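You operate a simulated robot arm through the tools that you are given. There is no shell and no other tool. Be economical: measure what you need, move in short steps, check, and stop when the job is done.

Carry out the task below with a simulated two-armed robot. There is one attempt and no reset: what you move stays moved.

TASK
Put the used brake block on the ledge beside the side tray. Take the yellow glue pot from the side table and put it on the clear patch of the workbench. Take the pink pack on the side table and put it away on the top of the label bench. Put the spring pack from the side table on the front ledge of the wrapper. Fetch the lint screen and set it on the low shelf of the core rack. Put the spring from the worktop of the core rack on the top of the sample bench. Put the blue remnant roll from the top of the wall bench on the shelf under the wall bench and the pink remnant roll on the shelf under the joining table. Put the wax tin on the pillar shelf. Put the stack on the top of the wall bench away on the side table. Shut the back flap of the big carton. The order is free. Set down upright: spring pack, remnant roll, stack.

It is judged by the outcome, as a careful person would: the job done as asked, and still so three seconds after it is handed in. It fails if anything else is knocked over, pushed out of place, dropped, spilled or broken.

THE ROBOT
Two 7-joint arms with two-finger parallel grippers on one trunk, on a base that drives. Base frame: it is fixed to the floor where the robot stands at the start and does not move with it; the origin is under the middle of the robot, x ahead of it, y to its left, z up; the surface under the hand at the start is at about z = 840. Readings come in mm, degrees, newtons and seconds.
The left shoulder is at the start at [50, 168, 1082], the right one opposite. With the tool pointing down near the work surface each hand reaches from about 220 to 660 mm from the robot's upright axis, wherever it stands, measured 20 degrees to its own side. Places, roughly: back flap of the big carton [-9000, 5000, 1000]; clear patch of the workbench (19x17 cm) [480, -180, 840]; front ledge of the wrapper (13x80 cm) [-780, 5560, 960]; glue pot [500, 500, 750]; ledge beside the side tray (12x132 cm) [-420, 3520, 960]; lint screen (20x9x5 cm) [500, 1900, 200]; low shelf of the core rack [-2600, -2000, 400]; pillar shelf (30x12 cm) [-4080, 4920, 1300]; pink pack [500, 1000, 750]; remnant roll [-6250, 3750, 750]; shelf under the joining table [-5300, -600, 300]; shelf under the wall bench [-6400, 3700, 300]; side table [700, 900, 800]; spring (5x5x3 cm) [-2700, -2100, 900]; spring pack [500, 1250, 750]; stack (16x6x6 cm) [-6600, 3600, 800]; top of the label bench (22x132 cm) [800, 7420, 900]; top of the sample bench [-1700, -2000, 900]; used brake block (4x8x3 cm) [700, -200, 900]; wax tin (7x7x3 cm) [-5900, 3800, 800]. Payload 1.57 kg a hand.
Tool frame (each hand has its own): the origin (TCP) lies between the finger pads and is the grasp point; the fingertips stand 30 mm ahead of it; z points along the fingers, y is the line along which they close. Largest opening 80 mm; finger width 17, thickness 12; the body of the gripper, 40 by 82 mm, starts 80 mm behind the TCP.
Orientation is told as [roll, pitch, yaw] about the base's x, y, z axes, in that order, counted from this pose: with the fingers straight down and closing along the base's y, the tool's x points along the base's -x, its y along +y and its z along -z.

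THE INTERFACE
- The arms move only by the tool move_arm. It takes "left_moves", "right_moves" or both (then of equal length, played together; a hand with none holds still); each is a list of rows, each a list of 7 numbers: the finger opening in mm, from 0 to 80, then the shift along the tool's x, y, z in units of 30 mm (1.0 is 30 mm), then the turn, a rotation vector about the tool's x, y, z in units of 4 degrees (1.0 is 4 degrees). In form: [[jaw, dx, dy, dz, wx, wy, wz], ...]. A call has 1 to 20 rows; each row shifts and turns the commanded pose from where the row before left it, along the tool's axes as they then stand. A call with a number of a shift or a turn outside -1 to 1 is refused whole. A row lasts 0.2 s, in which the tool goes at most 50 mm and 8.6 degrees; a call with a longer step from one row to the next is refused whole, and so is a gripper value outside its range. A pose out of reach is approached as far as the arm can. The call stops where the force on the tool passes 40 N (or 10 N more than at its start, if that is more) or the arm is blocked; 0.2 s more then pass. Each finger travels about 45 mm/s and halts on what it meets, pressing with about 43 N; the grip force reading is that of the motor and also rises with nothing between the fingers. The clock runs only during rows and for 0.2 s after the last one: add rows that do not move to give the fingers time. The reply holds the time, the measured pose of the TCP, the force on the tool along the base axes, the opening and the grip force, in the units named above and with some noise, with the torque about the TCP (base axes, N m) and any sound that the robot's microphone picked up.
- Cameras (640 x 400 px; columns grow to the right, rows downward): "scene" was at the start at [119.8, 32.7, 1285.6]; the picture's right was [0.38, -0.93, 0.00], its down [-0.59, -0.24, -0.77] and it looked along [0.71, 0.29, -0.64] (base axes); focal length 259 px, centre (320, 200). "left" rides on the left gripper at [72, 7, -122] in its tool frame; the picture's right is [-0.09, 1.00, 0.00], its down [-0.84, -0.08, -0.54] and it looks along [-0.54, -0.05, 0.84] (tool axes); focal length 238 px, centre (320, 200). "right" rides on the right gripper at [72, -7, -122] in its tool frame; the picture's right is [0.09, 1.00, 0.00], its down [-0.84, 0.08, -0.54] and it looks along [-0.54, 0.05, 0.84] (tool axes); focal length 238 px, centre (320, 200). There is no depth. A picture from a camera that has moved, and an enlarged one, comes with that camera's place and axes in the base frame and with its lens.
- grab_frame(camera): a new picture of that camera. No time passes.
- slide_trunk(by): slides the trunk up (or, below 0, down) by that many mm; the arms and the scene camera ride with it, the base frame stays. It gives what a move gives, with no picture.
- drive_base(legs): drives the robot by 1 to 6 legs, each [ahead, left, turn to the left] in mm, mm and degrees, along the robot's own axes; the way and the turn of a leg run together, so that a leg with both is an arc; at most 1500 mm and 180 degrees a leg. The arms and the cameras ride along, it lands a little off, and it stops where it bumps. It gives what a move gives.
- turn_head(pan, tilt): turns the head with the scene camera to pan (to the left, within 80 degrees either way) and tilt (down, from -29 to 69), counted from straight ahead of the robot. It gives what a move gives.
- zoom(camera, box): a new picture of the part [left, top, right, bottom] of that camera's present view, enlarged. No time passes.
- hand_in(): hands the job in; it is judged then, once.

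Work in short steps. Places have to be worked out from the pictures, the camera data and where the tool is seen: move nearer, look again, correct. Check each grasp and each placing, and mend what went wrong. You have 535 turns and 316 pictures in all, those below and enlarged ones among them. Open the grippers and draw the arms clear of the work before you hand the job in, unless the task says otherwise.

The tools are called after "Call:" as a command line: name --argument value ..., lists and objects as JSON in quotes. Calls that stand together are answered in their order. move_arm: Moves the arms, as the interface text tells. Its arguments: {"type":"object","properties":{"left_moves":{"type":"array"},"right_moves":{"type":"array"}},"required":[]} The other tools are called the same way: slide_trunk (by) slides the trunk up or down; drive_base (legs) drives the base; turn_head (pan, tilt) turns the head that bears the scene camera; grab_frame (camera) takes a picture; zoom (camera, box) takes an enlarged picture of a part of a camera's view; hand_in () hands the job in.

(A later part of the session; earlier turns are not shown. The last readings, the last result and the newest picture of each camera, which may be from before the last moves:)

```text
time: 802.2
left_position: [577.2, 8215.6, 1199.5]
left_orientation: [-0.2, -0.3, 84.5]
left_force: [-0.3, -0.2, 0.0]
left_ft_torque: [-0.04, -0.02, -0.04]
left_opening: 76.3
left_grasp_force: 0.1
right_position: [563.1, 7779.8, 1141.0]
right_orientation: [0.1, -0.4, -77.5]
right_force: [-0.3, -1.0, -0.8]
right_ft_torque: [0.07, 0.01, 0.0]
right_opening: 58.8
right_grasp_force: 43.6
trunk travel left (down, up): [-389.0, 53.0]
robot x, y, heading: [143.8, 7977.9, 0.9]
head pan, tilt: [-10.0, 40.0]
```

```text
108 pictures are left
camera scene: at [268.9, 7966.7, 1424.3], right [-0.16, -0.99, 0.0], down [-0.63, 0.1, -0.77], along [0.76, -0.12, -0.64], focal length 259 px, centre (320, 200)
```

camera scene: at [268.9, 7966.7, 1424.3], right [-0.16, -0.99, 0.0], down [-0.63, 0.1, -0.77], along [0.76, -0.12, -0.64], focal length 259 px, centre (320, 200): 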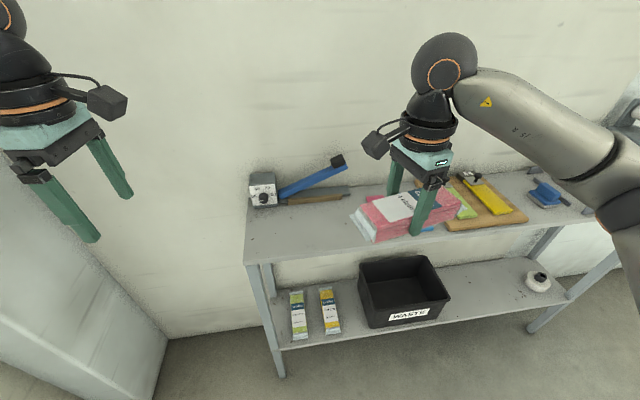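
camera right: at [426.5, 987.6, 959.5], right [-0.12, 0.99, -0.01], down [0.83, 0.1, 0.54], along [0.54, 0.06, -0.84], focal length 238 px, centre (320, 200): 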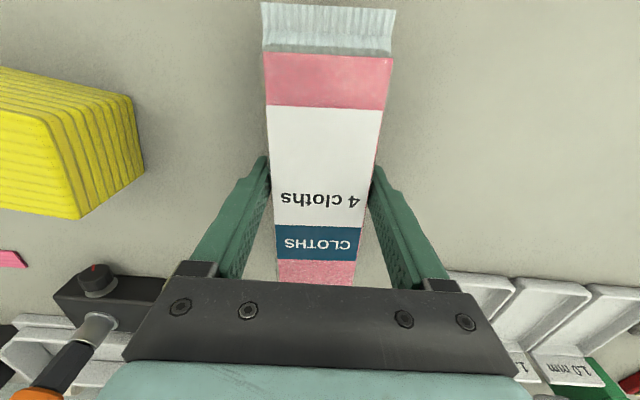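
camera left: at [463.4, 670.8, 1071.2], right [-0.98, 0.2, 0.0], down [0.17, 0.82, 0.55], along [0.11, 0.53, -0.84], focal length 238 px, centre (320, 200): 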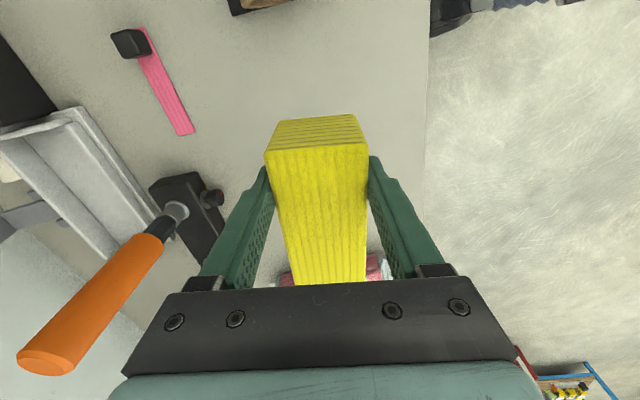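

Free bench is y≈7740–8080. I finish the turn, shift the base, and bring the pack over [755, 7900].

Call:
drive_base --legs '[[0, 110, 0], [70, 0, 0]]'

Call:
move_arm --right_moves '[[40, 0, 0, 0, 0, 0, 0.95], [40, 0, 0, 0, 0, 0, 0.95], [40, 0, 0, 0, 0, 0, 0.95], [40, 0.1, 0.5, 0.5, 0, 0, 0], [40, 0.1, 0.5, 0.6, 0, 0, 0], [40, 0.1, 0.5, 0.6, 0, 0, 0], [40, 0, 0.5, 0.6, 0, 0, 0], [40, 0, 0.5, 0.6, 0, 0, 0], [40, 0, 0.5, 0.6, 0, 0, 0], [40, 0, 0.5, 0.6, 0, 0, 0], [40, 0, 0.5, 0.6, 0, 0, 0], [40, 0, 0, 0.6, 0, 0, 0], [40, 0, 0, 0, 0, 0, 0]]'

Call:
grab_frame --camera "scene"

Call:
grab_frame --camera "right"

```text
time: 804.4
left_position: [647.8, 8326.7, 1198.8]
left_orientation: [-0.3, -0.4, 84.4]
left_force: [0.9, -0.4, 0.2]
left_ft_torque: [0.01, 0.01, -0.02]
left_opening: 76.3
left_grasp_force: 0.1
right_position: [630.1, 7889.7, 1141.2]
right_orientation: [0.2, -0.5, -77.7]
right_force: [-0.1, 0.3, -1.3]
right_ft_torque: [0.0, 0.01, 0.0]
right_opening: 59.1
right_grasp_force: 42.3
trunk travel left (down, up): [-389.0, 53.0]
robot x, y, heading: [213.6, 8088.7, 0.9]
head pan, tilt: [-10.0, 40.0]
```

```text
time: 807.2
left_position: [646.3, 8326.9, 1199.0]
left_orientation: [-0.3, -0.3, 84.3]
left_force: [0.7, 0.0, 0.1]
left_ft_torque: [-0.03, 0.02, -0.05]
left_opening: 75.7
left_grasp_force: 0.0
right_position: [752.4, 7897.5, 981.4]
right_orientation: [0.2, -0.4, -88.9]
right_force: [-0.9, -0.6, 0.0]
right_ft_torque: [0.0, -0.01, 0.02]
right_opening: 59.1
right_grasp_force: 43.3
trunk travel left (down, up): [-389.0, 53.0]
robot x, y, heading: [210.2, 8090.9, 1.1]
head pan, tilt: [-10.0, 40.0]
```

```text
107 pictures are left
camera scene: at [337.8, 8077.4, 1424.3], right [-0.16, -0.99, 0.0], down [-0.63, 0.1, -0.77], along [0.76, -0.12, -0.64], focal length 259 px, centre (320, 200)
```

scene: 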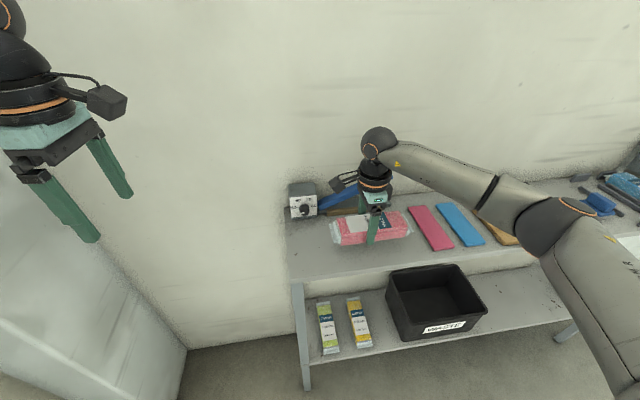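

```text
106 pictures are left
camera right: at [743.1, 7971.6, 1103.7], right [0.99, 0.11, 0.0], down [0.09, -0.83, 0.55], along [0.06, -0.54, -0.84], focal length 238 px, centre (320, 200)
```

right: 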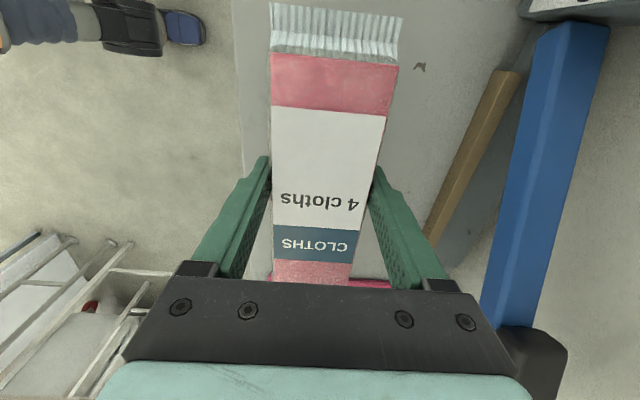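

The pack is over the free area. I nudge it 15 mm left, lower, and creep to contact.

Call:
move_arm --right_moves '[[40, 0.5, 0, 0.3, 0, 0, 0], [40, 0, 0, 0.5, 0, 0, 0], [40, 0, 0, 0.5, 0, 0, 0], [40, 0, 0, 0, 0, 0, 0]]'

Call:
move_arm --right_moves '[[40, 0, 0, 0.08, 0, 0, 0], [40, 0, 0, 0.08, 0, 0, 0], [40, 0, 0, 0.06, 0, 0, 0], [40, 0, 0, 0, 0, 0, 0]]'

```text
time: 808.2
left_position: [647.1, 8327.4, 1198.7]
left_orientation: [-0.3, -0.2, 84.4]
left_force: [0.0, -0.1, 0.1]
left_ft_torque: [0.0, 0.0, -0.01]
left_opening: 76.0
left_grasp_force: 0.1
right_position: [751.5, 7913.3, 941.7]
right_orientation: [0.2, -0.3, -89.0]
right_force: [0.1, -0.1, -0.4]
right_ft_torque: [0.01, 0.03, 0.0]
right_opening: 59.0
right_grasp_force: 42.7
trunk travel left (down, up): [-389.0, 53.0]
robot x, y, heading: [214.9, 8092.6, 1.0]
head pan, tilt: [-10.0, 40.0]
```

```text
time: 809.2
left_position: [646.0, 8326.0, 1198.5]
left_orientation: [-0.3, -0.2, 84.4]
left_force: [-0.4, -0.6, -0.3]
left_ft_torque: [-0.01, -0.01, 0.0]
left_opening: 76.1
left_grasp_force: 0.0
right_position: [751.6, 7912.4, 937.1]
right_orientation: [0.3, -0.2, -89.0]
right_force: [0.5, -1.2, 2.6]
right_ft_torque: [0.17, 0.08, 0.03]
right_opening: 59.1
right_grasp_force: 42.9
trunk travel left (down, up): [-389.0, 53.0]
robot x, y, heading: [214.6, 8089.4, 1.2]
head pan, tilt: [-10.0, 40.0]
```

Contact beginning. I press 1 mm more, release and rise.

Call:
move_arm --right_moves '[[40, 0, 0, 0.05, 0, 0, 0], [58, 0, 0, 0, 0, 0, 0], [66, 0, 0, 0, 0, 0, 0], [76, 0, 0, 0, 0, 0, 0], [78, 0, 0, 0, 0, 0, 0], [78, 0, 0, -0.4, 0, 0, 0], [78, 0, 0, -0.7, 0, 0, 0], [78, 0, 0, -0.8, 0, 0, 0], [78, 0, 0, -0.8, 0, 0, 0], [78, 0, 0, -0.8, 0, 0, 0]]'

Call:
grab_frame --camera "right"

```text
time: 811.4
left_position: [646.3, 8325.5, 1199.6]
left_orientation: [-0.3, -0.3, 84.5]
left_force: [0.6, 0.0, -0.2]
left_ft_torque: [0.0, 0.04, 0.01]
left_opening: 76.2
left_grasp_force: 0.1
right_position: [750.3, 7915.1, 1040.1]
right_orientation: [0.2, -0.3, -89.1]
right_force: [-1.3, -0.2, 0.2]
right_ft_torque: [0.0, -0.01, 0.0]
right_opening: 78.1
right_grasp_force: 0.1
trunk travel left (down, up): [-389.0, 53.0]
robot x, y, heading: [215.2, 8090.7, 1.3]
head pan, tilt: [-10.0, 40.0]
```

```text
105 pictures are left
camera right: at [741.0, 7987.6, 1162.1], right [0.99, 0.11, 0.0], down [0.09, -0.83, 0.55], along [0.06, -0.54, -0.84], focal length 238 px, centre (320, 200)
```

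right: 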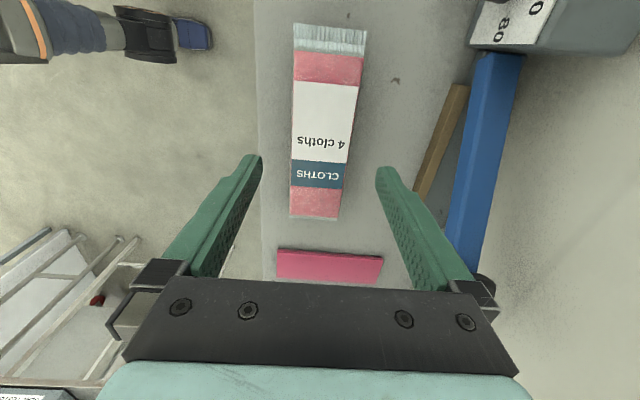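

The pink pack lies on the label bench. I back off and return south by the same lane for the lint screen.

Call:
drive_base --legs '[[-300, 0, 0], [0, -690, -1], [-1450, 0, 0], [-550, 0, 0], [0, 0, -90]]'

Call:
drive_base --legs '[[1490, 0, 0], [1490, 0, 0], [1490, 0, 0], [700, 0, 0]]'

```text
time: 833.0
left_position: [-1896.2, 6989.4, 1198.7]
left_orientation: [-0.3, -0.3, -9.8]
left_force: [0.4, 0.7, -0.2]
left_ft_torque: [0.01, 0.01, 0.02]
left_opening: 75.8
left_grasp_force: 0.1
right_position: [-2316.1, 6915.2, 1039.2]
right_orientation: [0.2, -0.3, 176.8]
right_force: [-0.8, 0.1, -0.9]
right_ft_torque: [-0.01, -0.02, 0.01]
right_opening: 78.0
right_grasp_force: 0.1
trunk travel left (down, up): [-389.0, 53.0]
robot x, y, heading: [-2097.9, 7435.4, -93.3]
head pan, tilt: [-10.0, 40.0]
```

```text
time: 843.9
left_position: [-2089.4, 4811.4, 1200.0]
left_orientation: [-0.4, -0.1, -12.9]
left_force: [0.3, -0.7, -0.4]
left_ft_torque: [0.0, -0.03, -0.01]
left_opening: 76.0
left_grasp_force: 0.2
right_position: [-2510.5, 4761.3, 1041.4]
right_orientation: [0.3, -0.5, 173.6]
right_force: [-0.2, 0.1, -0.1]
right_ft_torque: [-0.02, -0.01, 0.03]
right_opening: 77.9
right_grasp_force: 0.2
trunk travel left (down, up): [-389.0, 53.0]
robot x, y, heading: [-2267.9, 5266.7, -96.3]
head pan, tilt: [-10.0, 40.0]
stopped in leg 2: the robot was blocked; the commanded pose is now the measured one
```

Blocked on the right by the desk's machine, as I had veered west. I back up and look at what I touched.

Call:
drive_base --legs '[[-120, 0, 0]]'

Call:
turn_head --pan -25 --tilt 30

Call:
grab_frame --camera "scene"

```text
time: 845.1
left_position: [-2078.7, 4928.8, 1199.8]
left_orientation: [-0.3, -0.3, -12.8]
left_force: [-0.6, 0.3, 0.6]
left_ft_torque: [-0.04, -0.04, -0.01]
left_opening: 75.8
left_grasp_force: 0.0
right_position: [-2501.0, 4879.7, 1039.2]
right_orientation: [0.1, -0.4, 173.5]
right_force: [-0.2, 0.5, -0.1]
right_ft_torque: [0.0, -0.03, 0.03]
right_opening: 78.1
right_grasp_force: 0.0
trunk travel left (down, up): [-389.0, 53.0]
robot x, y, heading: [-2258.1, 5390.5, -96.2]
head pan, tilt: [-10.0, 40.0]
```

```text
time: 845.9
left_position: [-2078.6, 4928.1, 1196.5]
left_orientation: [-0.1, -0.3, -12.9]
left_force: [0.8, 1.0, -0.7]
left_ft_torque: [-0.01, 0.01, 0.02]
left_opening: 76.2
left_grasp_force: 0.2
right_position: [-2500.5, 4879.1, 1039.0]
right_orientation: [0.1, -0.4, 173.5]
right_force: [0.9, -0.7, -0.9]
right_ft_torque: [-0.02, -0.01, -0.05]
right_opening: 78.2
right_grasp_force: 0.0
trunk travel left (down, up): [-389.0, 53.0]
robot x, y, heading: [-2258.1, 5390.5, -96.4]
head pan, tilt: [-25.0, 30.0]
```

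```text
104 pictures are left
camera scene: at [-2307.9, 5272.7, 1439.6], right [-0.85, 0.52, 0.0], down [0.26, 0.43, -0.87], along [-0.45, -0.74, -0.5], focal length 259 px, centre (320, 200)
```

scene: 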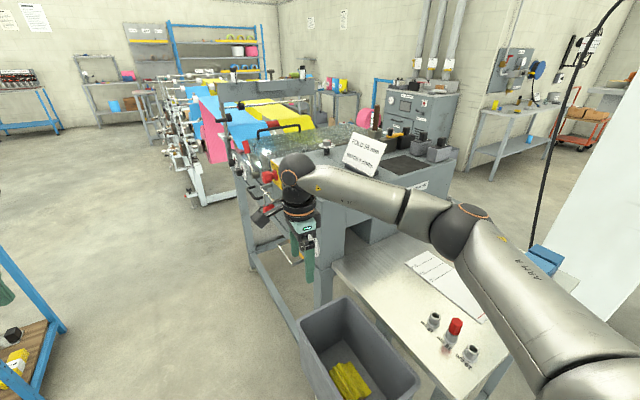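

I shift east to the clear lane, square up, and continue south.

Call:
drive_base --legs '[[0, 0, 6.3], [0, 190, 0], [1400, 0, 0], [1300, 0, 0]]'

Call:
turn_head --pan 50 --tilt 20

Call:
grab_frame --camera "scene"

```text
time: 859.4
left_position: [-1937.4, 2648.5, 1199.0]
left_orientation: [-0.3, -0.2, -10.4]
left_force: [0.1, -0.4, 0.3]
left_ft_torque: [0.03, 0.02, 0.0]
left_opening: 75.9
left_grasp_force: 0.0
right_position: [-2358.3, 2581.6, 1041.5]
right_orientation: [0.3, -0.5, 175.9]
right_force: [0.3, -0.5, 0.0]
right_ft_torque: [0.02, -0.01, -0.03]
right_opening: 78.0
right_grasp_force: 0.1
trunk travel left (down, up): [-389.0, 53.0]
robot x, y, heading: [-2138.3, 3097.9, -94.0]
head pan, tilt: [-25.0, 30.0]
stopped in leg 4: the robot was blocked; the commanded pose is now the measured one
```

```text
time: 860.9
left_position: [-1937.8, 2651.7, 1198.8]
left_orientation: [-0.4, -0.3, -10.3]
left_force: [0.2, -0.3, -0.6]
left_ft_torque: [-0.01, -0.01, -0.01]
left_opening: 76.1
left_grasp_force: 0.0
right_position: [-2356.1, 2581.8, 1042.4]
right_orientation: [0.4, -0.5, 175.9]
right_force: [0.5, -0.9, -0.2]
right_ft_torque: [0.0, 0.02, 0.0]
right_opening: 77.9
right_grasp_force: 0.1
trunk travel left (down, up): [-389.0, 53.0]
robot x, y, heading: [-2138.1, 3097.5, -93.8]
head pan, tilt: [50.0, 20.0]
```

```text
103 pictures are left
camera scene: at [-2071.1, 3001.4, 1456.2], right [-0.69, -0.72, 0.01], down [-0.25, 0.23, -0.94], along [0.68, -0.65, -0.34], focal length 259 px, centre (320, 200)
```

scene: 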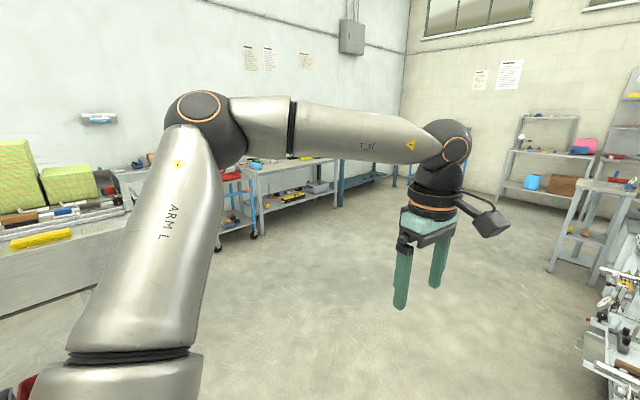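

Blocked again on the right by the spool rack. I back a little, move east and look at the contact area.

Call:
drive_base --legs '[[-60, 0, 0], [0, 200, 3.8]]'

Call:
turn_head --pan -35 --tilt 25

Call:
grab_frame --camera "scene"

```text
time: 863.8
left_position: [-1710.0, 2712.1, 1196.6]
left_orientation: [0.0, -0.3, -6.7]
left_force: [0.5, -0.2, 0.7]
left_ft_torque: [-0.01, 0.05, -0.01]
left_opening: 76.1
left_grasp_force: 0.1
right_position: [-2126.0, 2615.7, 1038.2]
right_orientation: [0.0, -0.4, 179.8]
right_force: [-0.2, -0.7, 0.6]
right_ft_torque: [-0.02, 0.02, 0.0]
right_opening: 77.9
right_grasp_force: 0.0
trunk travel left (down, up): [-389.0, 53.0]
robot x, y, heading: [-1939.4, 3149.5, -90.1]
head pan, tilt: [50.0, 20.0]
```

```text
time: 865.4
left_position: [-1711.3, 2712.3, 1196.7]
left_orientation: [0.0, -0.2, -6.6]
left_force: [0.1, -0.5, 0.5]
left_ft_torque: [0.03, 0.01, -0.03]
left_opening: 76.0
left_grasp_force: 0.1
right_position: [-2125.2, 2616.4, 1038.9]
right_orientation: [-0.1, -0.5, 179.8]
right_force: [0.7, 1.0, 0.2]
right_ft_torque: [0.0, 0.0, -0.01]
right_opening: 78.1
right_grasp_force: 0.0
trunk travel left (down, up): [-389.0, 53.0]
robot x, y, heading: [-1935.9, 3150.9, -89.9]
head pan, tilt: [-35.0, 25.0]
```

```text
102 pictures are left
camera scene: at [-1991.7, 3034.7, 1447.6], right [-0.82, 0.57, 0.0], down [0.24, 0.35, -0.91], along [-0.52, -0.74, -0.42], focal length 259 px, centre (320, 200)
```

scene: 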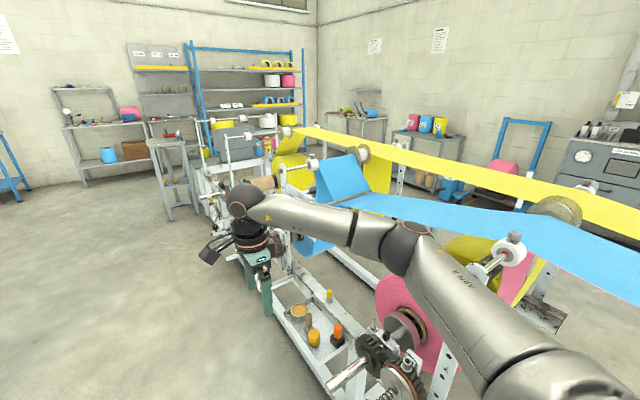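

The rack looks undisturbed. I move clear east, then south and on to the blue cart where the lint screen should be.

Call:
drive_base --legs '[[0, 400, 0], [1250, 0, 0], [0, 0, 90], [1150, 0, 0]]'

Call:
turn_head --pan 0 --tilt 35

Call:
grab_frame --camera "scene"

```text
time: 884.8
left_position: [87.4, 2177.5, 1196.7]
left_orientation: [0.0, -0.3, 83.9]
left_force: [0.5, 0.3, 0.4]
left_ft_torque: [-0.01, 0.0, 0.04]
left_opening: 76.1
left_grasp_force: 0.1
right_position: [188.3, 1765.4, 1038.0]
right_orientation: [0.0, -0.4, -89.8]
right_force: [-0.1, -0.5, 0.0]
right_ft_torque: [0.01, -0.02, -0.02]
right_opening: 77.9
right_grasp_force: 0.1
trunk travel left (down, up): [-389.0, 53.0]
robot x, y, heading: [-347.8, 1946.1, 0.2]
head pan, tilt: [-35.0, 25.0]
```

```text
time: 885.8
left_position: [87.8, 2179.5, 1196.8]
left_orientation: [0.0, -0.3, 83.9]
left_force: [0.8, -0.5, -0.2]
left_ft_torque: [-0.01, 0.0, 0.02]
left_opening: 76.2
left_grasp_force: 0.0
right_position: [186.4, 1764.5, 1038.3]
right_orientation: [0.1, -0.4, -89.7]
right_force: [-0.6, -0.6, -0.3]
right_ft_torque: [0.02, 0.01, -0.03]
right_opening: 77.8
right_grasp_force: 0.1
trunk travel left (down, up): [-389.0, 53.0]
robot x, y, heading: [-347.0, 1944.7, 0.3]
head pan, tilt: [0.0, 35.0]
```

```text
101 pictures are left
camera scene: at [-219.0, 1947.8, 1431.9], right [0.01, -1.0, 0.0], down [-0.57, 0.0, -0.82], along [0.82, 0.01, -0.57], focal length 259 px, centre (320, 200)
```

scene: 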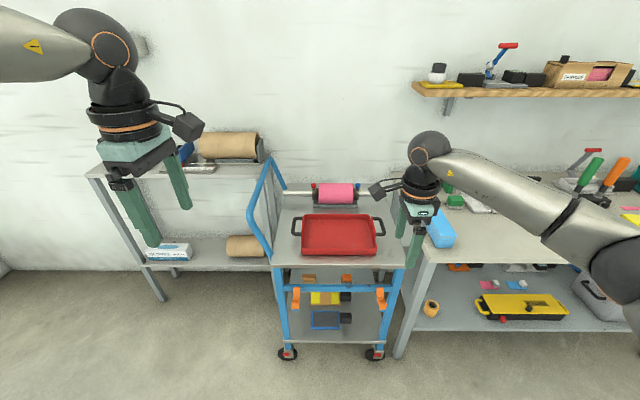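

Call:
zoom --camera "scene" --box '[260, 255, 420, 355]'

```text
4.00 times, centred on (340, 305) of scene
camera zoom: at [-219.0, 1947.8, 1431.9], right [0.01, -1.0, 0.0], down [-0.57, 0.0, -0.82], along [0.82, 0.01, -0.57], focal length 1034 px, centre (240, -220)
```

zoom: 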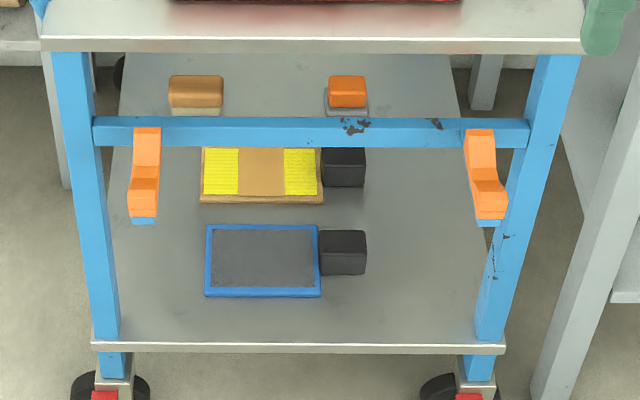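

The lint screen is the blue-framed mesh with the black handle on the cart's lower shelf (handle at ≈[515, 1828], shelf z≈175). I square the right hand and pitch it 50° forward for reaching in under the rail.

Call:
move_arm --right_moves '[[80, 0, 0, 0, 0, 0, -1], [80, 0, 0, 0, 0, 0, -1], [80, 0, 0, 0, 0, 0, -1], [80, 0, 0, 0, 0, 0, -1], [80, 0, 0, 0, 0, 0, -1], [80, 0, 0, 0, 0, 0, -1], [80, 0, 0, 0, 0, 0, -1], [80, 0, 0, 0, 0, 0, -1], [80, 0, 0, 0, 0, 0, -1], [80, 0, 0, 0, 0, 0, -1], [80, 0, 0, 0, 0, 0, -1], [80, 0, 0, 0, 0, 0, -1], [80, 0, 0, 0, 0, 0, -1], [80, 0, 0, 0, 0, 0, -1], [80, 0, 0, 0, 0, 0, -1], [80, 0, 0, 0, 0, 0, -1], [80, 0, 0, 0, 0, 0, -1], [80, 0, 0, 0, 0, 0, -1], [80, 0, 0, 0, 0, 0, -1], [80, 0, 0, 0, 0, 0, -1]]'

Call:
move_arm --right_moves '[[80, 0, 0, 0, 0, 0, -1], [80, 0, 0, 0, 0, 0, -1], [80, 0, 0, 0, 0, 0, -0.45], [80, 0, 0, 0, 0, -1, 0], [80, 0, 0, 0, 0, -1, 0], [80, 0, 0, 0, 0, -1, 0], [80, 0, 0, 0, 0, -1, 0], [80, 0, 0, 0, 0, -1, 0], [80, 0, 0, 0, 0, -1, 0], [80, 0, 0, 0, 0, -1, 0], [80, 0, 0, 0, 0, -1, 0], [80, 0, 0, 0, 0, -1, 0], [80, 0, 0, 0, 0, -1, 0], [80, 0, 0, 0, 0, -1, 0], [80, 0, 0, 0, 0, -1, 0], [80, 0, 0, 0, 0, -0.5, 0], [80, 0, 0, 0, 0, 0, 0]]'

Call:
drive_base --legs '[[0, 50, 0]]'

Call:
slide_trunk --by -385

Call:
grab_frame --camera "scene"

```text
time: 890.0
left_position: [86.9, 2179.1, 1197.6]
left_orientation: [0.0, -0.4, 83.8]
left_force: [0.4, 0.4, 0.3]
left_ft_torque: [-0.02, 0.02, 0.0]
left_opening: 76.4
left_grasp_force: 0.1
right_position: [187.9, 1764.2, 1039.2]
right_orientation: [-0.4, -0.2, -9.6]
right_force: [0.4, -0.3, 1.3]
right_ft_torque: [0.01, 0.04, 0.0]
right_opening: 79.9
right_grasp_force: 0.1
trunk travel left (down, up): [-389.0, 53.0]
robot x, y, heading: [-349.4, 1950.0, 0.6]
head pan, tilt: [0.0, 35.0]
```

```text
time: 893.6
left_position: [87.4, 2179.1, 1196.5]
left_orientation: [0.1, -0.2, 83.9]
left_force: [0.0, 0.2, 0.6]
left_ft_torque: [-0.02, 0.0, 0.0]
left_opening: 75.8
left_grasp_force: 0.1
right_position: [186.3, 1765.0, 1038.7]
right_orientation: [-0.6, -50.1, 0.6]
right_force: [0.0, 1.2, 0.1]
right_ft_torque: [0.01, 0.01, 0.01]
right_opening: 80.1
right_grasp_force: 0.1
trunk travel left (down, up): [-389.0, 53.0]
robot x, y, heading: [-349.7, 1950.4, 0.4]
head pan, tilt: [0.0, 35.0]
```

```text
time: 894.7
left_position: [87.3, 2229.2, 1196.3]
left_orientation: [0.0, -0.3, 83.9]
left_force: [-0.8, 0.2, 1.3]
left_ft_torque: [-0.02, 0.0, 0.03]
left_opening: 75.6
left_grasp_force: 0.0
right_position: [185.3, 1814.6, 1039.2]
right_orientation: [-0.7, -50.0, 0.6]
right_force: [0.4, 0.5, 0.1]
right_ft_torque: [0.02, 0.02, 0.0]
right_opening: 80.1
right_grasp_force: 0.0
trunk travel left (down, up): [-389.0, 53.0]
robot x, y, heading: [-347.3, 1995.6, 0.3]
head pan, tilt: [0.0, 35.0]
```

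```text
time: 898.4
left_position: [88.5, 2229.2, 811.4]
left_orientation: [-0.1, -0.2, 84.0]
left_force: [-0.6, -0.2, -0.1]
left_ft_torque: [-0.01, 0.03, 0.01]
left_opening: 76.3
left_grasp_force: 0.1
right_position: [186.3, 1815.2, 653.6]
right_orientation: [-0.6, -50.1, 0.6]
right_force: [0.1, 0.0, 0.4]
right_ft_torque: [-0.01, 0.01, -0.01]
right_opening: 80.3
right_grasp_force: 0.1
trunk travel left (down, up): [-4.0, 438.0]
robot x, y, heading: [-348.9, 1995.3, 0.7]
head pan, tilt: [0.0, 35.0]
```

```text
99 pictures are left
camera scene: at [-219.4, 1997.8, 1046.9], right [0.01, -1.0, 0.0], down [-0.57, 0.0, -0.82], along [0.82, 0.01, -0.57], focal length 259 px, centre (320, 200)
```

scene: 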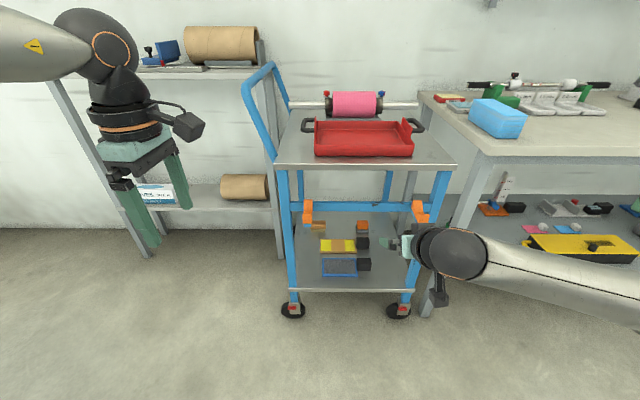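

Handle centre ≈ [495, 1834, 230]; shelf z≈199. I lower the right hand in front of the cart to about z 260.

Call:
move_arm --right_moves '[[80, 0.67, 0, 0.565, 0, 0, 0], [80, 0.67, 0, 0.565, 0, 0, 0], [80, 0.67, 0, 0.565, 0, 0, 0], [80, 0.67, 0, 0.565, 0, 0, 0], [80, 0.67, 0, 0.565, 0, 0, 0], [80, 0.67, 0, 0.565, 0, 0, 0], [80, 0.67, 0, 0.565, 0, 0, 0], [80, 0.67, 0, 0.565, 0, 0, 0], [80, 0.67, 0, 0.565, 0, 0, 0], [80, 0.67, 0, 0.565, 0, 0, 0], [80, 0.67, 0, 0.565, 0, 0, 0], [80, 0.67, 0, 0.565, 0, 0, 0], [80, 0.67, 0, 0.565, 0, 0, 0], [80, 0.67, 0, 0.565, 0, 0, 0], [80, 0.5, 0, 0.42, 0, 0, 0], [80, 0, 0, 0, 0, 0, 0]]'

```text
time: 901.8
left_position: [87.2, 2228.9, 812.2]
left_orientation: [0.0, -0.3, 84.0]
left_force: [0.0, -0.3, -0.6]
left_ft_torque: [0.03, 0.0, 0.06]
left_opening: 75.9
left_grasp_force: 0.0
right_position: [188.4, 1812.5, 511.8]
right_orientation: [-1.0, -49.6, 0.8]
right_force: [-0.3, 0.3, -0.4]
right_ft_torque: [-0.01, 0.04, 0.02]
right_opening: 80.4
right_grasp_force: 0.1
right hand out of reach, approached as far as the arm can: row 6, 7, 8, 9, 10, 11, 12, 13, 14, 15
trunk travel left (down, up): [-4.0, 438.0]
robot x, y, heading: [-346.2, 1996.5, 0.4]
head pan, tilt: [0.0, 35.0]
```

The 50° pitch limits how low the wrist gets. I reduce the pitch to 20° and try lowering again in front of the cart.

Call:
move_arm --right_moves '[[80, 0, 0, 0, 0, 0.94, 0], [80, 0, 0, 0, 0, 0.94, 0], [80, 0, 0, 0, 0, 0.94, 0], [80, 0, 0, 0, 0, 0.94, 0], [80, 0, 0, 0, 0, 0.94, 0], [80, 0, 0, 0, 0, 0.94, 0], [80, 0, 0, 0, 0, 0.94, 0], [80, 0, 0, 0, 0, 0.94, 0], [80, 0.27, 0, 0.75, 0, 0, 0], [80, 0.27, 0, 0.75, 0, 0, 0], [80, 0.27, 0, 0.75, 0, 0, 0], [80, 0.27, 0, 0.75, 0, 0, 0], [80, 0.27, 0, 0.75, 0, 0, 0], [80, 0.27, 0, 0.75, 0, 0, 0], [80, 0.27, 0, 0.75, 0, 0, 0], [80, 0.27, 0, 0.75, 0, 0, 0], [80, 0.27, 0, 0.75, 0, 0, 0], [80, 0.27, 0, 0.75, 0, 0, 0], [80, 0, 0, 0, 0, 0, 0]]'

```text
time: 905.8
left_position: [87.4, 2228.1, 813.4]
left_orientation: [0.0, -0.4, 84.0]
left_force: [-0.5, -0.6, 0.1]
left_ft_torque: [-0.02, -0.01, -0.01]
left_opening: 75.9
left_grasp_force: 0.1
right_position: [189.6, 1811.8, 272.0]
right_orientation: [-0.3, -20.0, 0.3]
right_force: [0.2, 1.2, 0.5]
right_ft_torque: [0.0, -0.02, 0.03]
right_opening: 79.9
right_grasp_force: 0.2
trunk travel left (down, up): [-4.0, 438.0]
robot x, y, heading: [-347.5, 1996.3, 0.5]
head pan, tilt: [0.0, 35.0]
```

Now z 272 is reachable. I align y, drive ahead 200 mm so the hand enters under the rail, and look.

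Call:
drive_base --legs '[[0, 22, -0.4], [200, 0, 0]]'

Call:
grab_frame --camera "right"

Call:
grab_frame --camera "scene"

```text
time: 907.9
left_position: [295.9, 2250.2, 812.4]
left_orientation: [-0.1, -0.4, 83.7]
left_force: [0.1, -0.8, 0.1]
left_ft_torque: [-0.01, 0.0, 0.01]
left_opening: 76.0
left_grasp_force: 0.1
right_position: [395.8, 1834.0, 273.9]
right_orientation: [-0.4, -20.1, 0.0]
right_force: [-0.3, -0.2, -0.4]
right_ft_torque: [0.01, -0.01, -0.01]
right_opening: 79.9
right_grasp_force: 0.1
trunk travel left (down, up): [-4.0, 438.0]
robot x, y, heading: [-141.1, 2020.4, 0.0]
head pan, tilt: [0.0, 35.0]
```

```text
98 pictures are left
camera right: at [286.5, 1827.8, 363.5], right [-0.09, 1.0, -0.04], down [0.6, 0.08, 0.79], along [0.79, 0.05, -0.61], focal length 238 px, centre (320, 200)
```

right: 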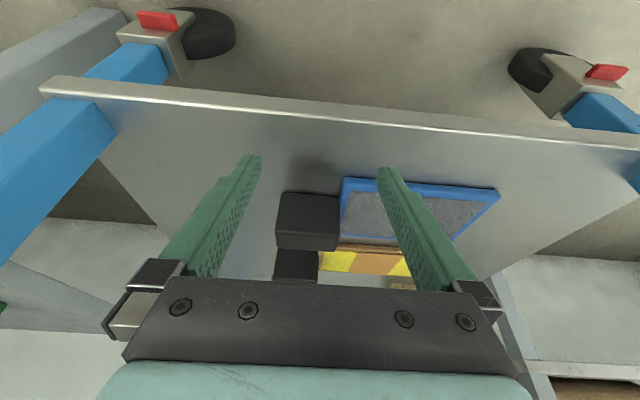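

```text
97 pictures are left
camera scene: at [-12.2, 2019.7, 1046.9], right [0.01, -1.0, 0.0], down [-0.57, 0.0, -0.82], along [0.82, 0.0, -0.57], focal length 259 px, centre (320, 200)
```

scene: 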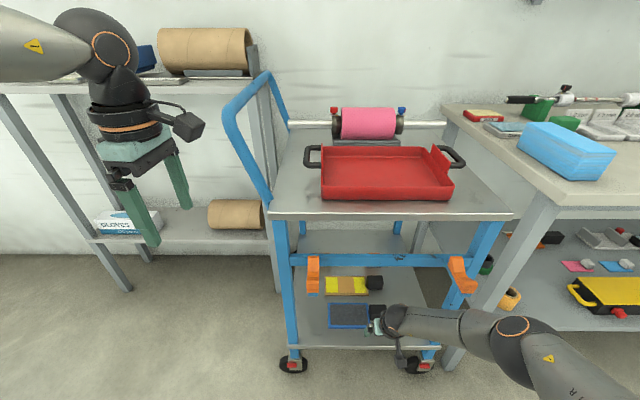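

Handle: x from 487, y 1796–1861, z 199–251. I lower 24 mm, shift 5 mm, and drive in so the fingers straddle it.

Call:
move_arm --right_moves '[[80, 0.14, -0.17, 0.38, 0, 0, 0], [80, 0.14, 0, 0.38, 0, 0, 0], [80, 0, 0, 0, 0, 0, 0]]'

Call:
drive_base --legs '[[75, 0, 0]]'

Call:
grab_frame --camera "right"

```text
time: 908.8
left_position: [294.4, 2249.5, 814.0]
left_orientation: [-0.2, -0.3, 83.9]
left_force: [-0.6, -0.1, 0.0]
left_ft_torque: [-0.01, 0.01, 0.01]
left_opening: 76.0
left_grasp_force: 0.1
right_position: [397.2, 1828.4, 250.6]
right_orientation: [-0.2, -20.1, 0.2]
right_force: [-18.6, -2.2, 29.0]
right_ft_torque: [1.16, 0.49, 0.71]
right_opening: 77.9
right_grasp_force: 0.0
trunk travel left (down, up): [-4.0, 438.0]
robot x, y, heading: [-142.7, 2021.5, 0.6]
head pan, tilt: [0.0, 35.0]
stopped in row 3 (right hand): the force on the tool passed its limit at 41 N (the readings are from after the stop); the commanded pose is now the measured one
```

```text
time: 909.5
left_position: [294.7, 2249.8, 812.5]
left_orientation: [-0.4, -0.2, 83.7]
left_force: [0.3, 0.7, 0.1]
left_ft_torque: [0.01, -0.01, 0.01]
left_opening: 76.0
left_grasp_force: 0.0
right_position: [396.3, 1830.2, 252.2]
right_orientation: [-0.4, -19.8, 0.1]
right_force: [-19.0, -3.3, 32.0]
right_ft_torque: [1.11, 0.51, 0.76]
right_opening: 76.5
right_grasp_force: 0.1
trunk travel left (down, up): [-4.0, 438.0]
robot x, y, heading: [-138.5, 2018.4, 0.1]
head pan, tilt: [0.0, 35.0]
stopped in leg 1: the force on the tool passed its limit at 70 N (the readings are from after the stop); the commanded pose is now the measured one
```

```text
96 pictures are left
camera right: at [287.5, 1823.4, 342.3], right [-0.09, 1.0, -0.04], down [0.6, 0.08, 0.79], along [0.79, 0.05, -0.61], focal length 238 px, centre (320, 200)
```

right: 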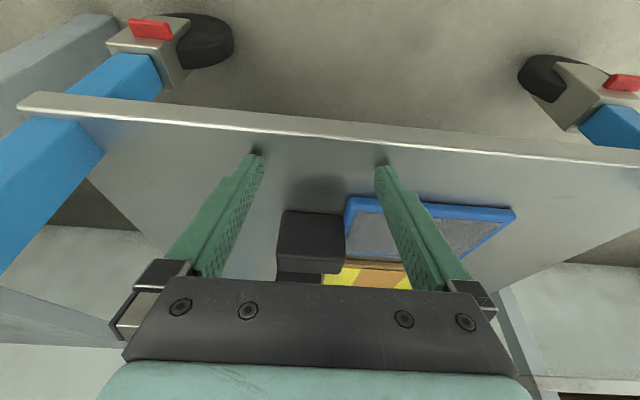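

The fingertips touched the shelf: it is at z≈222. I raise 14 mm and re-estimate the handle.

Call:
move_arm --right_moves '[[80, -0.17, 0, -0.47, 0, 0, 0], [80, 0, 0, 0, 0, 0, 0]]'

Call:
drive_base --legs '[[50, 0, 0]]'

Call:
grab_frame --camera "right"

```text
time: 910.1
left_position: [297.2, 2249.1, 812.2]
left_orientation: [-0.1, -0.3, 83.9]
left_force: [0.0, -0.9, 0.9]
left_ft_torque: [-0.02, -0.01, 0.0]
left_opening: 76.2
left_grasp_force: 0.0
right_position: [397.2, 1828.5, 264.3]
right_orientation: [-0.2, -19.5, 0.1]
right_force: [0.0, 0.2, -0.1]
right_ft_torque: [-0.04, 0.03, -0.01]
right_opening: 80.0
right_grasp_force: 0.1
trunk travel left (down, up): [-4.0, 438.0]
robot x, y, heading: [-138.6, 2016.3, 0.1]
head pan, tilt: [0.0, 35.0]
```

```text
time: 911.2
left_position: [346.2, 2249.0, 812.3]
left_orientation: [-0.1, -0.3, 83.6]
left_force: [0.7, 0.7, -0.4]
left_ft_torque: [-0.01, 0.01, 0.0]
left_opening: 75.9
left_grasp_force: 0.2
right_position: [440.1, 1829.7, 260.8]
right_orientation: [-0.1, -19.1, 0.2]
right_force: [-4.7, -3.0, 15.3]
right_ft_torque: [0.51, 0.13, 0.21]
right_opening: 77.7
right_grasp_force: 0.1
trunk travel left (down, up): [-4.0, 438.0]
robot x, y, heading: [-89.2, 2017.7, 0.2]
head pan, tilt: [0.0, 35.0]
stopped in leg 1: the robot was blocked; the commanded pose is now the measured one
```

```text
95 pictures are left
camera right: at [331.3, 1824.2, 353.2], right [-0.09, 1.0, -0.03], down [0.61, 0.08, 0.79], along [0.79, 0.05, -0.62], focal length 238 px, centre (320, 200)
```

right: 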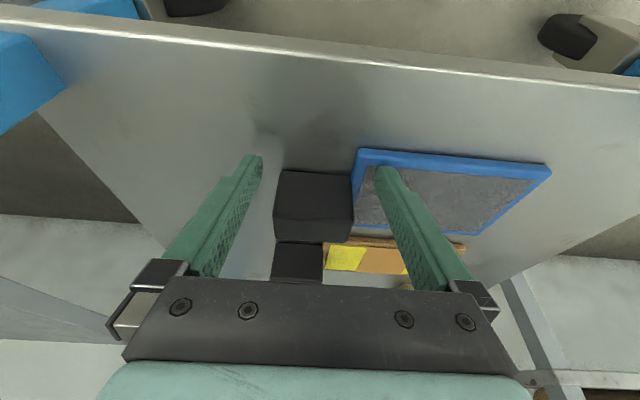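

The forearm met the rail. I back out, pitch to 35° (so the wrist stays outside the rail), stretch the arm, and come in again.

Call:
drive_base --legs '[[-110, 0, 0]]'

Call:
move_arm --right_moves '[[80, -0.1, 0, -0.6, 0, 0, 0], [80, 0, 0, 0, 0, -1, 0], [80, 0, 0, 0, 0, -1, 0], [80, 0, 0, 0, 0, -1, 0], [80, 0, 0, 0, 0, -1, 0], [80, -0.4, 0, 0.28, 0, 0, 0], [80, -0.4, 0, 0.28, 0, 0, 0], [80, -0.4, 0, 0.28, 0, 0, 0], [80, 0, 0, 0, 0, 0, 0]]'

```text
time: 912.4
left_position: [240.1, 2249.0, 812.2]
left_orientation: [-0.1, -0.3, 83.7]
left_force: [-1.0, -0.3, 0.4]
left_ft_torque: [0.02, 0.0, 0.0]
left_opening: 76.2
left_grasp_force: 0.1
right_position: [330.5, 1830.7, 258.8]
right_orientation: [-0.1, -19.0, 0.3]
right_force: [-1.0, -0.3, 0.8]
right_ft_torque: [-0.03, 0.02, 0.02]
right_opening: 80.0
right_grasp_force: 0.1
trunk travel left (down, up): [-4.0, 438.0]
robot x, y, heading: [-197.0, 2019.1, 0.0]
head pan, tilt: [0.0, 35.0]
```

```text
time: 914.4
left_position: [238.7, 2248.8, 812.1]
left_orientation: [-0.1, -0.3, 83.8]
left_force: [0.4, 0.7, 0.3]
left_ft_torque: [-0.01, 0.0, 0.01]
left_opening: 76.0
left_grasp_force: 0.0
right_position: [371.9, 1830.0, 276.7]
right_orientation: [-0.1, -34.9, 0.3]
right_force: [0.5, -0.1, 0.3]
right_ft_torque: [0.01, 0.0, -0.04]
right_opening: 80.1
right_grasp_force: 0.2
trunk travel left (down, up): [-4.0, 438.0]
robot x, y, heading: [-198.0, 2019.2, -0.1]
head pan, tilt: [0.0, 35.0]
```

Call:
drive_base --legs '[[80, 0, 0]]'

Call:
grab_frame --camera "right"

```text
time: 915.4
left_position: [314.3, 2248.9, 812.1]
left_orientation: [-0.2, -0.4, 83.7]
left_force: [0.3, 0.5, -0.7]
left_ft_torque: [-0.01, -0.03, 0.04]
left_opening: 75.8
left_grasp_force: 0.0
right_position: [448.0, 1830.7, 276.0]
right_orientation: [-0.2, -34.8, 0.3]
right_force: [-0.5, 0.8, 0.9]
right_ft_torque: [0.02, 0.02, 0.05]
right_opening: 79.9
right_grasp_force: 0.0
trunk travel left (down, up): [-4.0, 438.0]
robot x, y, heading: [-123.6, 2019.0, 0.1]
head pan, tilt: [0.0, 35.0]
```

```text
94 pictures are left
camera right: at [319.0, 1823.2, 335.9], right [-0.08, 1.0, -0.06], down [0.38, 0.08, 0.92], along [0.92, 0.05, -0.38], focal length 238 px, centre (320, 200)
```

right: 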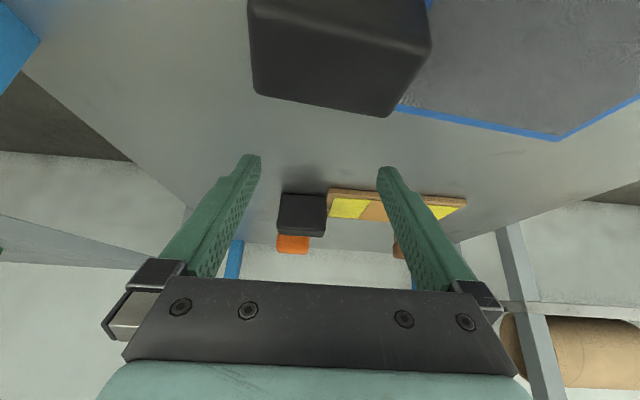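

The screen seems to have been dragged toward the shelf's front edge when I backed out. I look at it with the scene camera.

Call:
zoom --camera "scene" --box '[250, 220, 490, 370]'

```text
2.67 times, centred on (370, 295) of scene
camera zoom: at [7.0, 2019.5, 1046.9], right [0.0, -1.0, 0.0], down [-0.57, 0.0, -0.82], along [0.82, 0.0, -0.57], focal length 690 px, centre (187, -53)
```

zoom: 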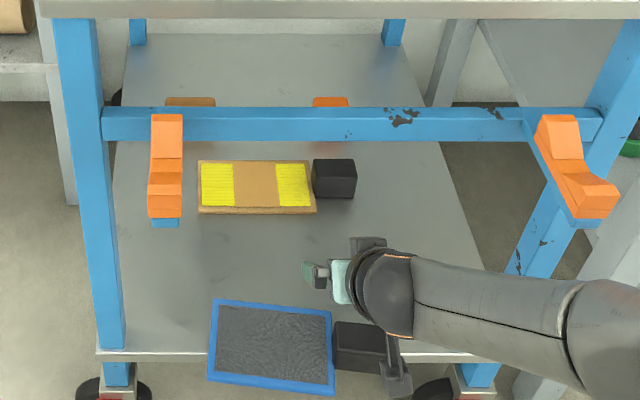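

It overhangs the edge near tipping. I raise the hand straight up 60 mm first (clear of it), then back out carefully to grip the handle from the front.

Call:
move_arm --right_moves '[[80, -0.38, 0, -0.55, 0, 0, 0], [80, -0.38, 0, -0.55, 0, 0, 0], [80, -0.38, 0, -0.55, 0, 0, 0], [80, 0, 0, 0, 0, 0, 0]]'

Call:
drive_base --legs '[[-120, 0, 0]]'

Call:
grab_frame --camera "right"

Call:
grab_frame --camera "scene"

```text
time: 916.4
left_position: [315.2, 2249.5, 812.2]
left_orientation: [-0.2, -0.3, 83.7]
left_force: [0.0, -0.5, -0.3]
left_ft_torque: [-0.03, -0.01, -0.03]
left_opening: 75.8
left_grasp_force: 0.1
right_position: [447.3, 1830.1, 338.6]
right_orientation: [-0.2, -34.9, 0.3]
right_force: [-0.1, 0.1, 0.1]
right_ft_torque: [0.03, 0.02, -0.04]
right_opening: 80.2
right_grasp_force: 0.1
trunk travel left (down, up): [-4.0, 438.0]
robot x, y, heading: [-124.7, 2022.4, 0.2]
head pan, tilt: [0.0, 35.0]
```

```text
time: 917.6
left_position: [198.7, 2250.6, 811.3]
left_orientation: [-0.1, -0.3, 83.7]
left_force: [-0.6, 1.4, 0.3]
left_ft_torque: [-0.03, -0.04, -0.02]
left_opening: 76.1
left_grasp_force: 0.1
right_position: [331.8, 1829.1, 337.8]
right_orientation: [-0.2, -34.9, 0.4]
right_force: [0.6, -0.9, 0.2]
right_ft_torque: [0.01, 0.01, 0.0]
right_opening: 80.1
right_grasp_force: 0.1
trunk travel left (down, up): [-4.0, 438.0]
robot x, y, heading: [-240.1, 2020.1, 0.1]
head pan, tilt: [0.0, 35.0]
```

```text
92 pictures are left
camera right: at [202.1, 1823.0, 398.1], right [-0.08, 1.0, -0.06], down [0.38, 0.08, 0.92], along [0.92, 0.05, -0.38], focal length 238 px, centre (320, 200)
```

right: 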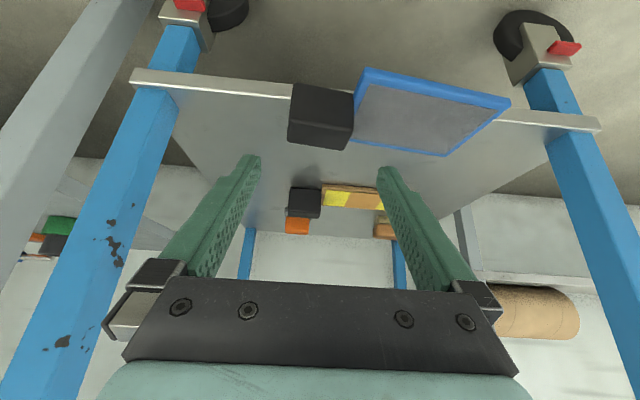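

```text
91 pictures are left
camera scene: at [-109.4, 2019.3, 1046.8], right [0.0, -1.0, 0.0], down [-0.57, 0.0, -0.82], along [0.82, 0.0, -0.57], focal length 259 px, centre (320, 200)
```

scene: 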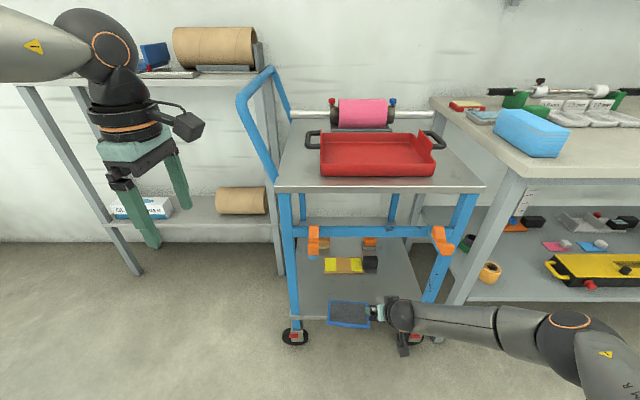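

The screen is still balanced. The handle is centred at ≈[385, 1828]. I advance along the fingers' axis so they straddle the handle.

Call:
move_arm --right_moves '[[80, 0, -0.03, 0.6, 0, 0, 0], [80, 0, 0, 0.6, 0, 0, 0], [80, 0, 0, 0.6, 0, 0, 0], [80, 0, 0, 0.4, 0, 0, 0], [80, 0, 0, 0, 0, 0, 0]]'

Call:
grab_frame --camera "right"

```text
time: 918.8
left_position: [198.1, 2249.3, 812.0]
left_orientation: [-0.1, -0.3, 83.7]
left_force: [0.1, -0.1, 0.1]
left_ft_torque: [0.06, -0.01, 0.0]
left_opening: 75.8
left_grasp_force: 0.1
right_position: [369.3, 1827.5, 284.2]
right_orientation: [-0.1, -34.9, 0.3]
right_force: [-0.4, -0.4, -0.3]
right_ft_torque: [-0.02, -0.01, 0.04]
right_opening: 80.0
right_grasp_force: 0.1
trunk travel left (down, up): [-4.0, 438.0]
robot x, y, heading: [-238.1, 2017.3, 0.2]
head pan, tilt: [0.0, 35.0]
```

```text
90 pictures are left
camera right: at [240.5, 1820.9, 343.3], right [-0.08, 1.0, -0.05], down [0.38, 0.08, 0.92], along [0.92, 0.05, -0.38], focal length 238 px, centre (320, 200)
```

right: 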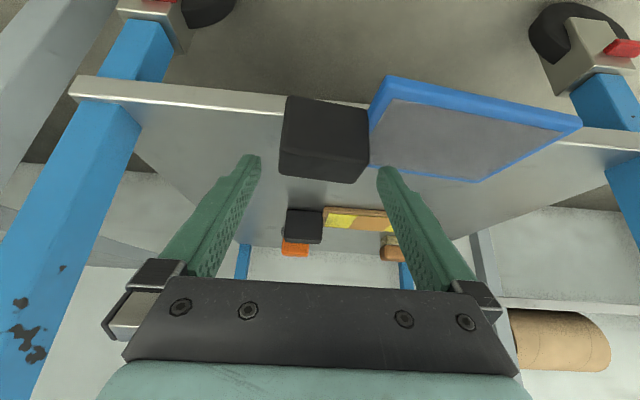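

Call:
move_arm --right_moves '[[80, -0.04, 0, 0.4, 0, 0, 0], [80, -0.05, 0, 0.4, 0, 0, 0], [72, 0, 0, 0, 0, 0, 0], [62, 0, 0, 0, 0, 0, 0], [52, 0, 0, 0, 0, 0, 0], [45, 0, 0, 0, 0, 0, 0], [45, 0, 0, 0, 0, 0, 0]]'

Call:
grab_frame --camera "right"

```text
time: 920.4
left_position: [199.1, 2248.0, 811.6]
left_orientation: [0.0, -0.1, 83.8]
left_force: [0.9, 0.7, -1.0]
left_ft_torque: [0.01, 0.01, -0.02]
left_opening: 76.3
left_grasp_force: 0.0
right_position: [369.9, 1827.2, 283.6]
right_orientation: [-0.1, -34.8, 0.2]
right_force: [0.6, 0.2, 0.9]
right_ft_torque: [0.01, -0.03, -0.05]
right_opening: 58.3
right_grasp_force: 38.3
right hand out of reach, approached as far as the arm can: row 1, 2
trunk travel left (down, up): [-4.0, 438.0]
robot x, y, heading: [-240.7, 2020.5, 0.0]
head pan, tilt: [0.0, 35.0]
```

```text
89 pictures are left
camera right: at [240.6, 1820.6, 343.5], right [-0.08, 1.0, -0.05], down [0.38, 0.08, 0.92], along [0.92, 0.05, -0.38], focal length 238 px, centre (320, 200)
```

right: 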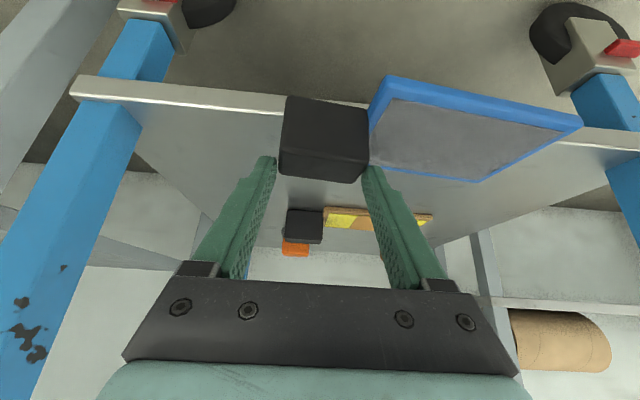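

It gripped only the handle's top. I reopen, bring the base closer so the arm can go lower, and regrip deeper.

Call:
move_arm --right_moves '[[70, 0, 0, 0, 0, 0, 0], [80, 0, 0, 0, 0, 0, 0], [80, 0.4, 0, -0.28, 0, 0, 0], [80, 0.4, 0, -0.28, 0, 0, 0], [80, 0, 0, 0, 0, 0, 0]]'

Call:
drive_base --legs '[[42, 0, 0]]'

Call:
move_arm --right_moves '[[80, 0.2, 0, 0.28, 0, 0, 0], [80, 0.19, 0, 0.27, 0, 0, 0], [80, 0, 0, 0, 0, 0, 0]]'

Call:
grab_frame --camera "right"

```text
time: 921.6
left_position: [198.2, 2249.9, 812.2]
left_orientation: [-0.1, -0.3, 83.7]
left_force: [-0.2, -0.3, 0.1]
left_ft_torque: [-0.01, -0.02, 0.01]
left_opening: 75.9
left_grasp_force: 0.1
right_position: [340.8, 1827.3, 282.7]
right_orientation: [-0.2, -34.8, 0.3]
right_force: [-0.1, 0.2, -0.2]
right_ft_torque: [0.01, 0.01, -0.03]
right_opening: 80.0
right_grasp_force: 0.1
trunk travel left (down, up): [-4.0, 438.0]
robot x, y, heading: [-237.4, 2019.3, 0.4]
head pan, tilt: [0.0, 35.0]
```

```text
time: 922.5
left_position: [240.5, 2249.9, 811.4]
left_orientation: [-0.1, -0.2, 83.6]
left_force: [-0.1, 0.1, -0.6]
left_ft_torque: [-0.01, -0.01, -0.03]
left_opening: 76.1
left_grasp_force: 0.1
right_position: [380.2, 1826.6, 283.3]
right_orientation: [-0.1, -34.9, 0.3]
right_force: [1.0, 0.9, 0.7]
right_ft_torque: [-0.03, -0.01, -0.01]
right_opening: 80.3
right_grasp_force: 0.0
trunk travel left (down, up): [-4.0, 438.0]
robot x, y, heading: [-196.5, 2020.0, 0.2]
head pan, tilt: [0.0, 35.0]
```

```text
time: 923.3
left_position: [239.5, 2249.7, 812.8]
left_orientation: [-0.1, -0.3, 83.6]
left_force: [1.0, -0.2, 0.2]
left_ft_torque: [0.01, 0.01, -0.01]
left_opening: 76.0
left_grasp_force: 0.1
right_position: [382.9, 1826.5, 262.1]
right_orientation: [-0.1, -34.9, 0.3]
right_force: [1.0, 0.0, 0.1]
right_ft_torque: [0.01, -0.02, 0.02]
right_opening: 80.1
right_grasp_force: 0.0
trunk travel left (down, up): [-4.0, 438.0]
robot x, y, heading: [-197.2, 2018.1, 0.0]
head pan, tilt: [0.0, 35.0]
```

```text
88 pictures are left
camera right: at [252.9, 1819.8, 323.0], right [-0.08, 1.0, -0.05], down [0.38, 0.08, 0.92], along [0.92, 0.05, -0.38], focal length 238 px, centre (320, 200)
```

right: 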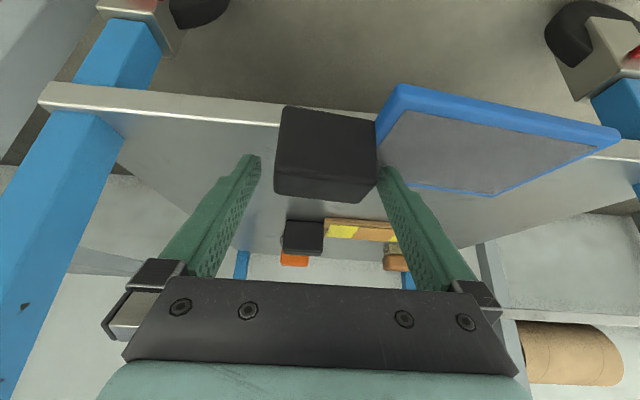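

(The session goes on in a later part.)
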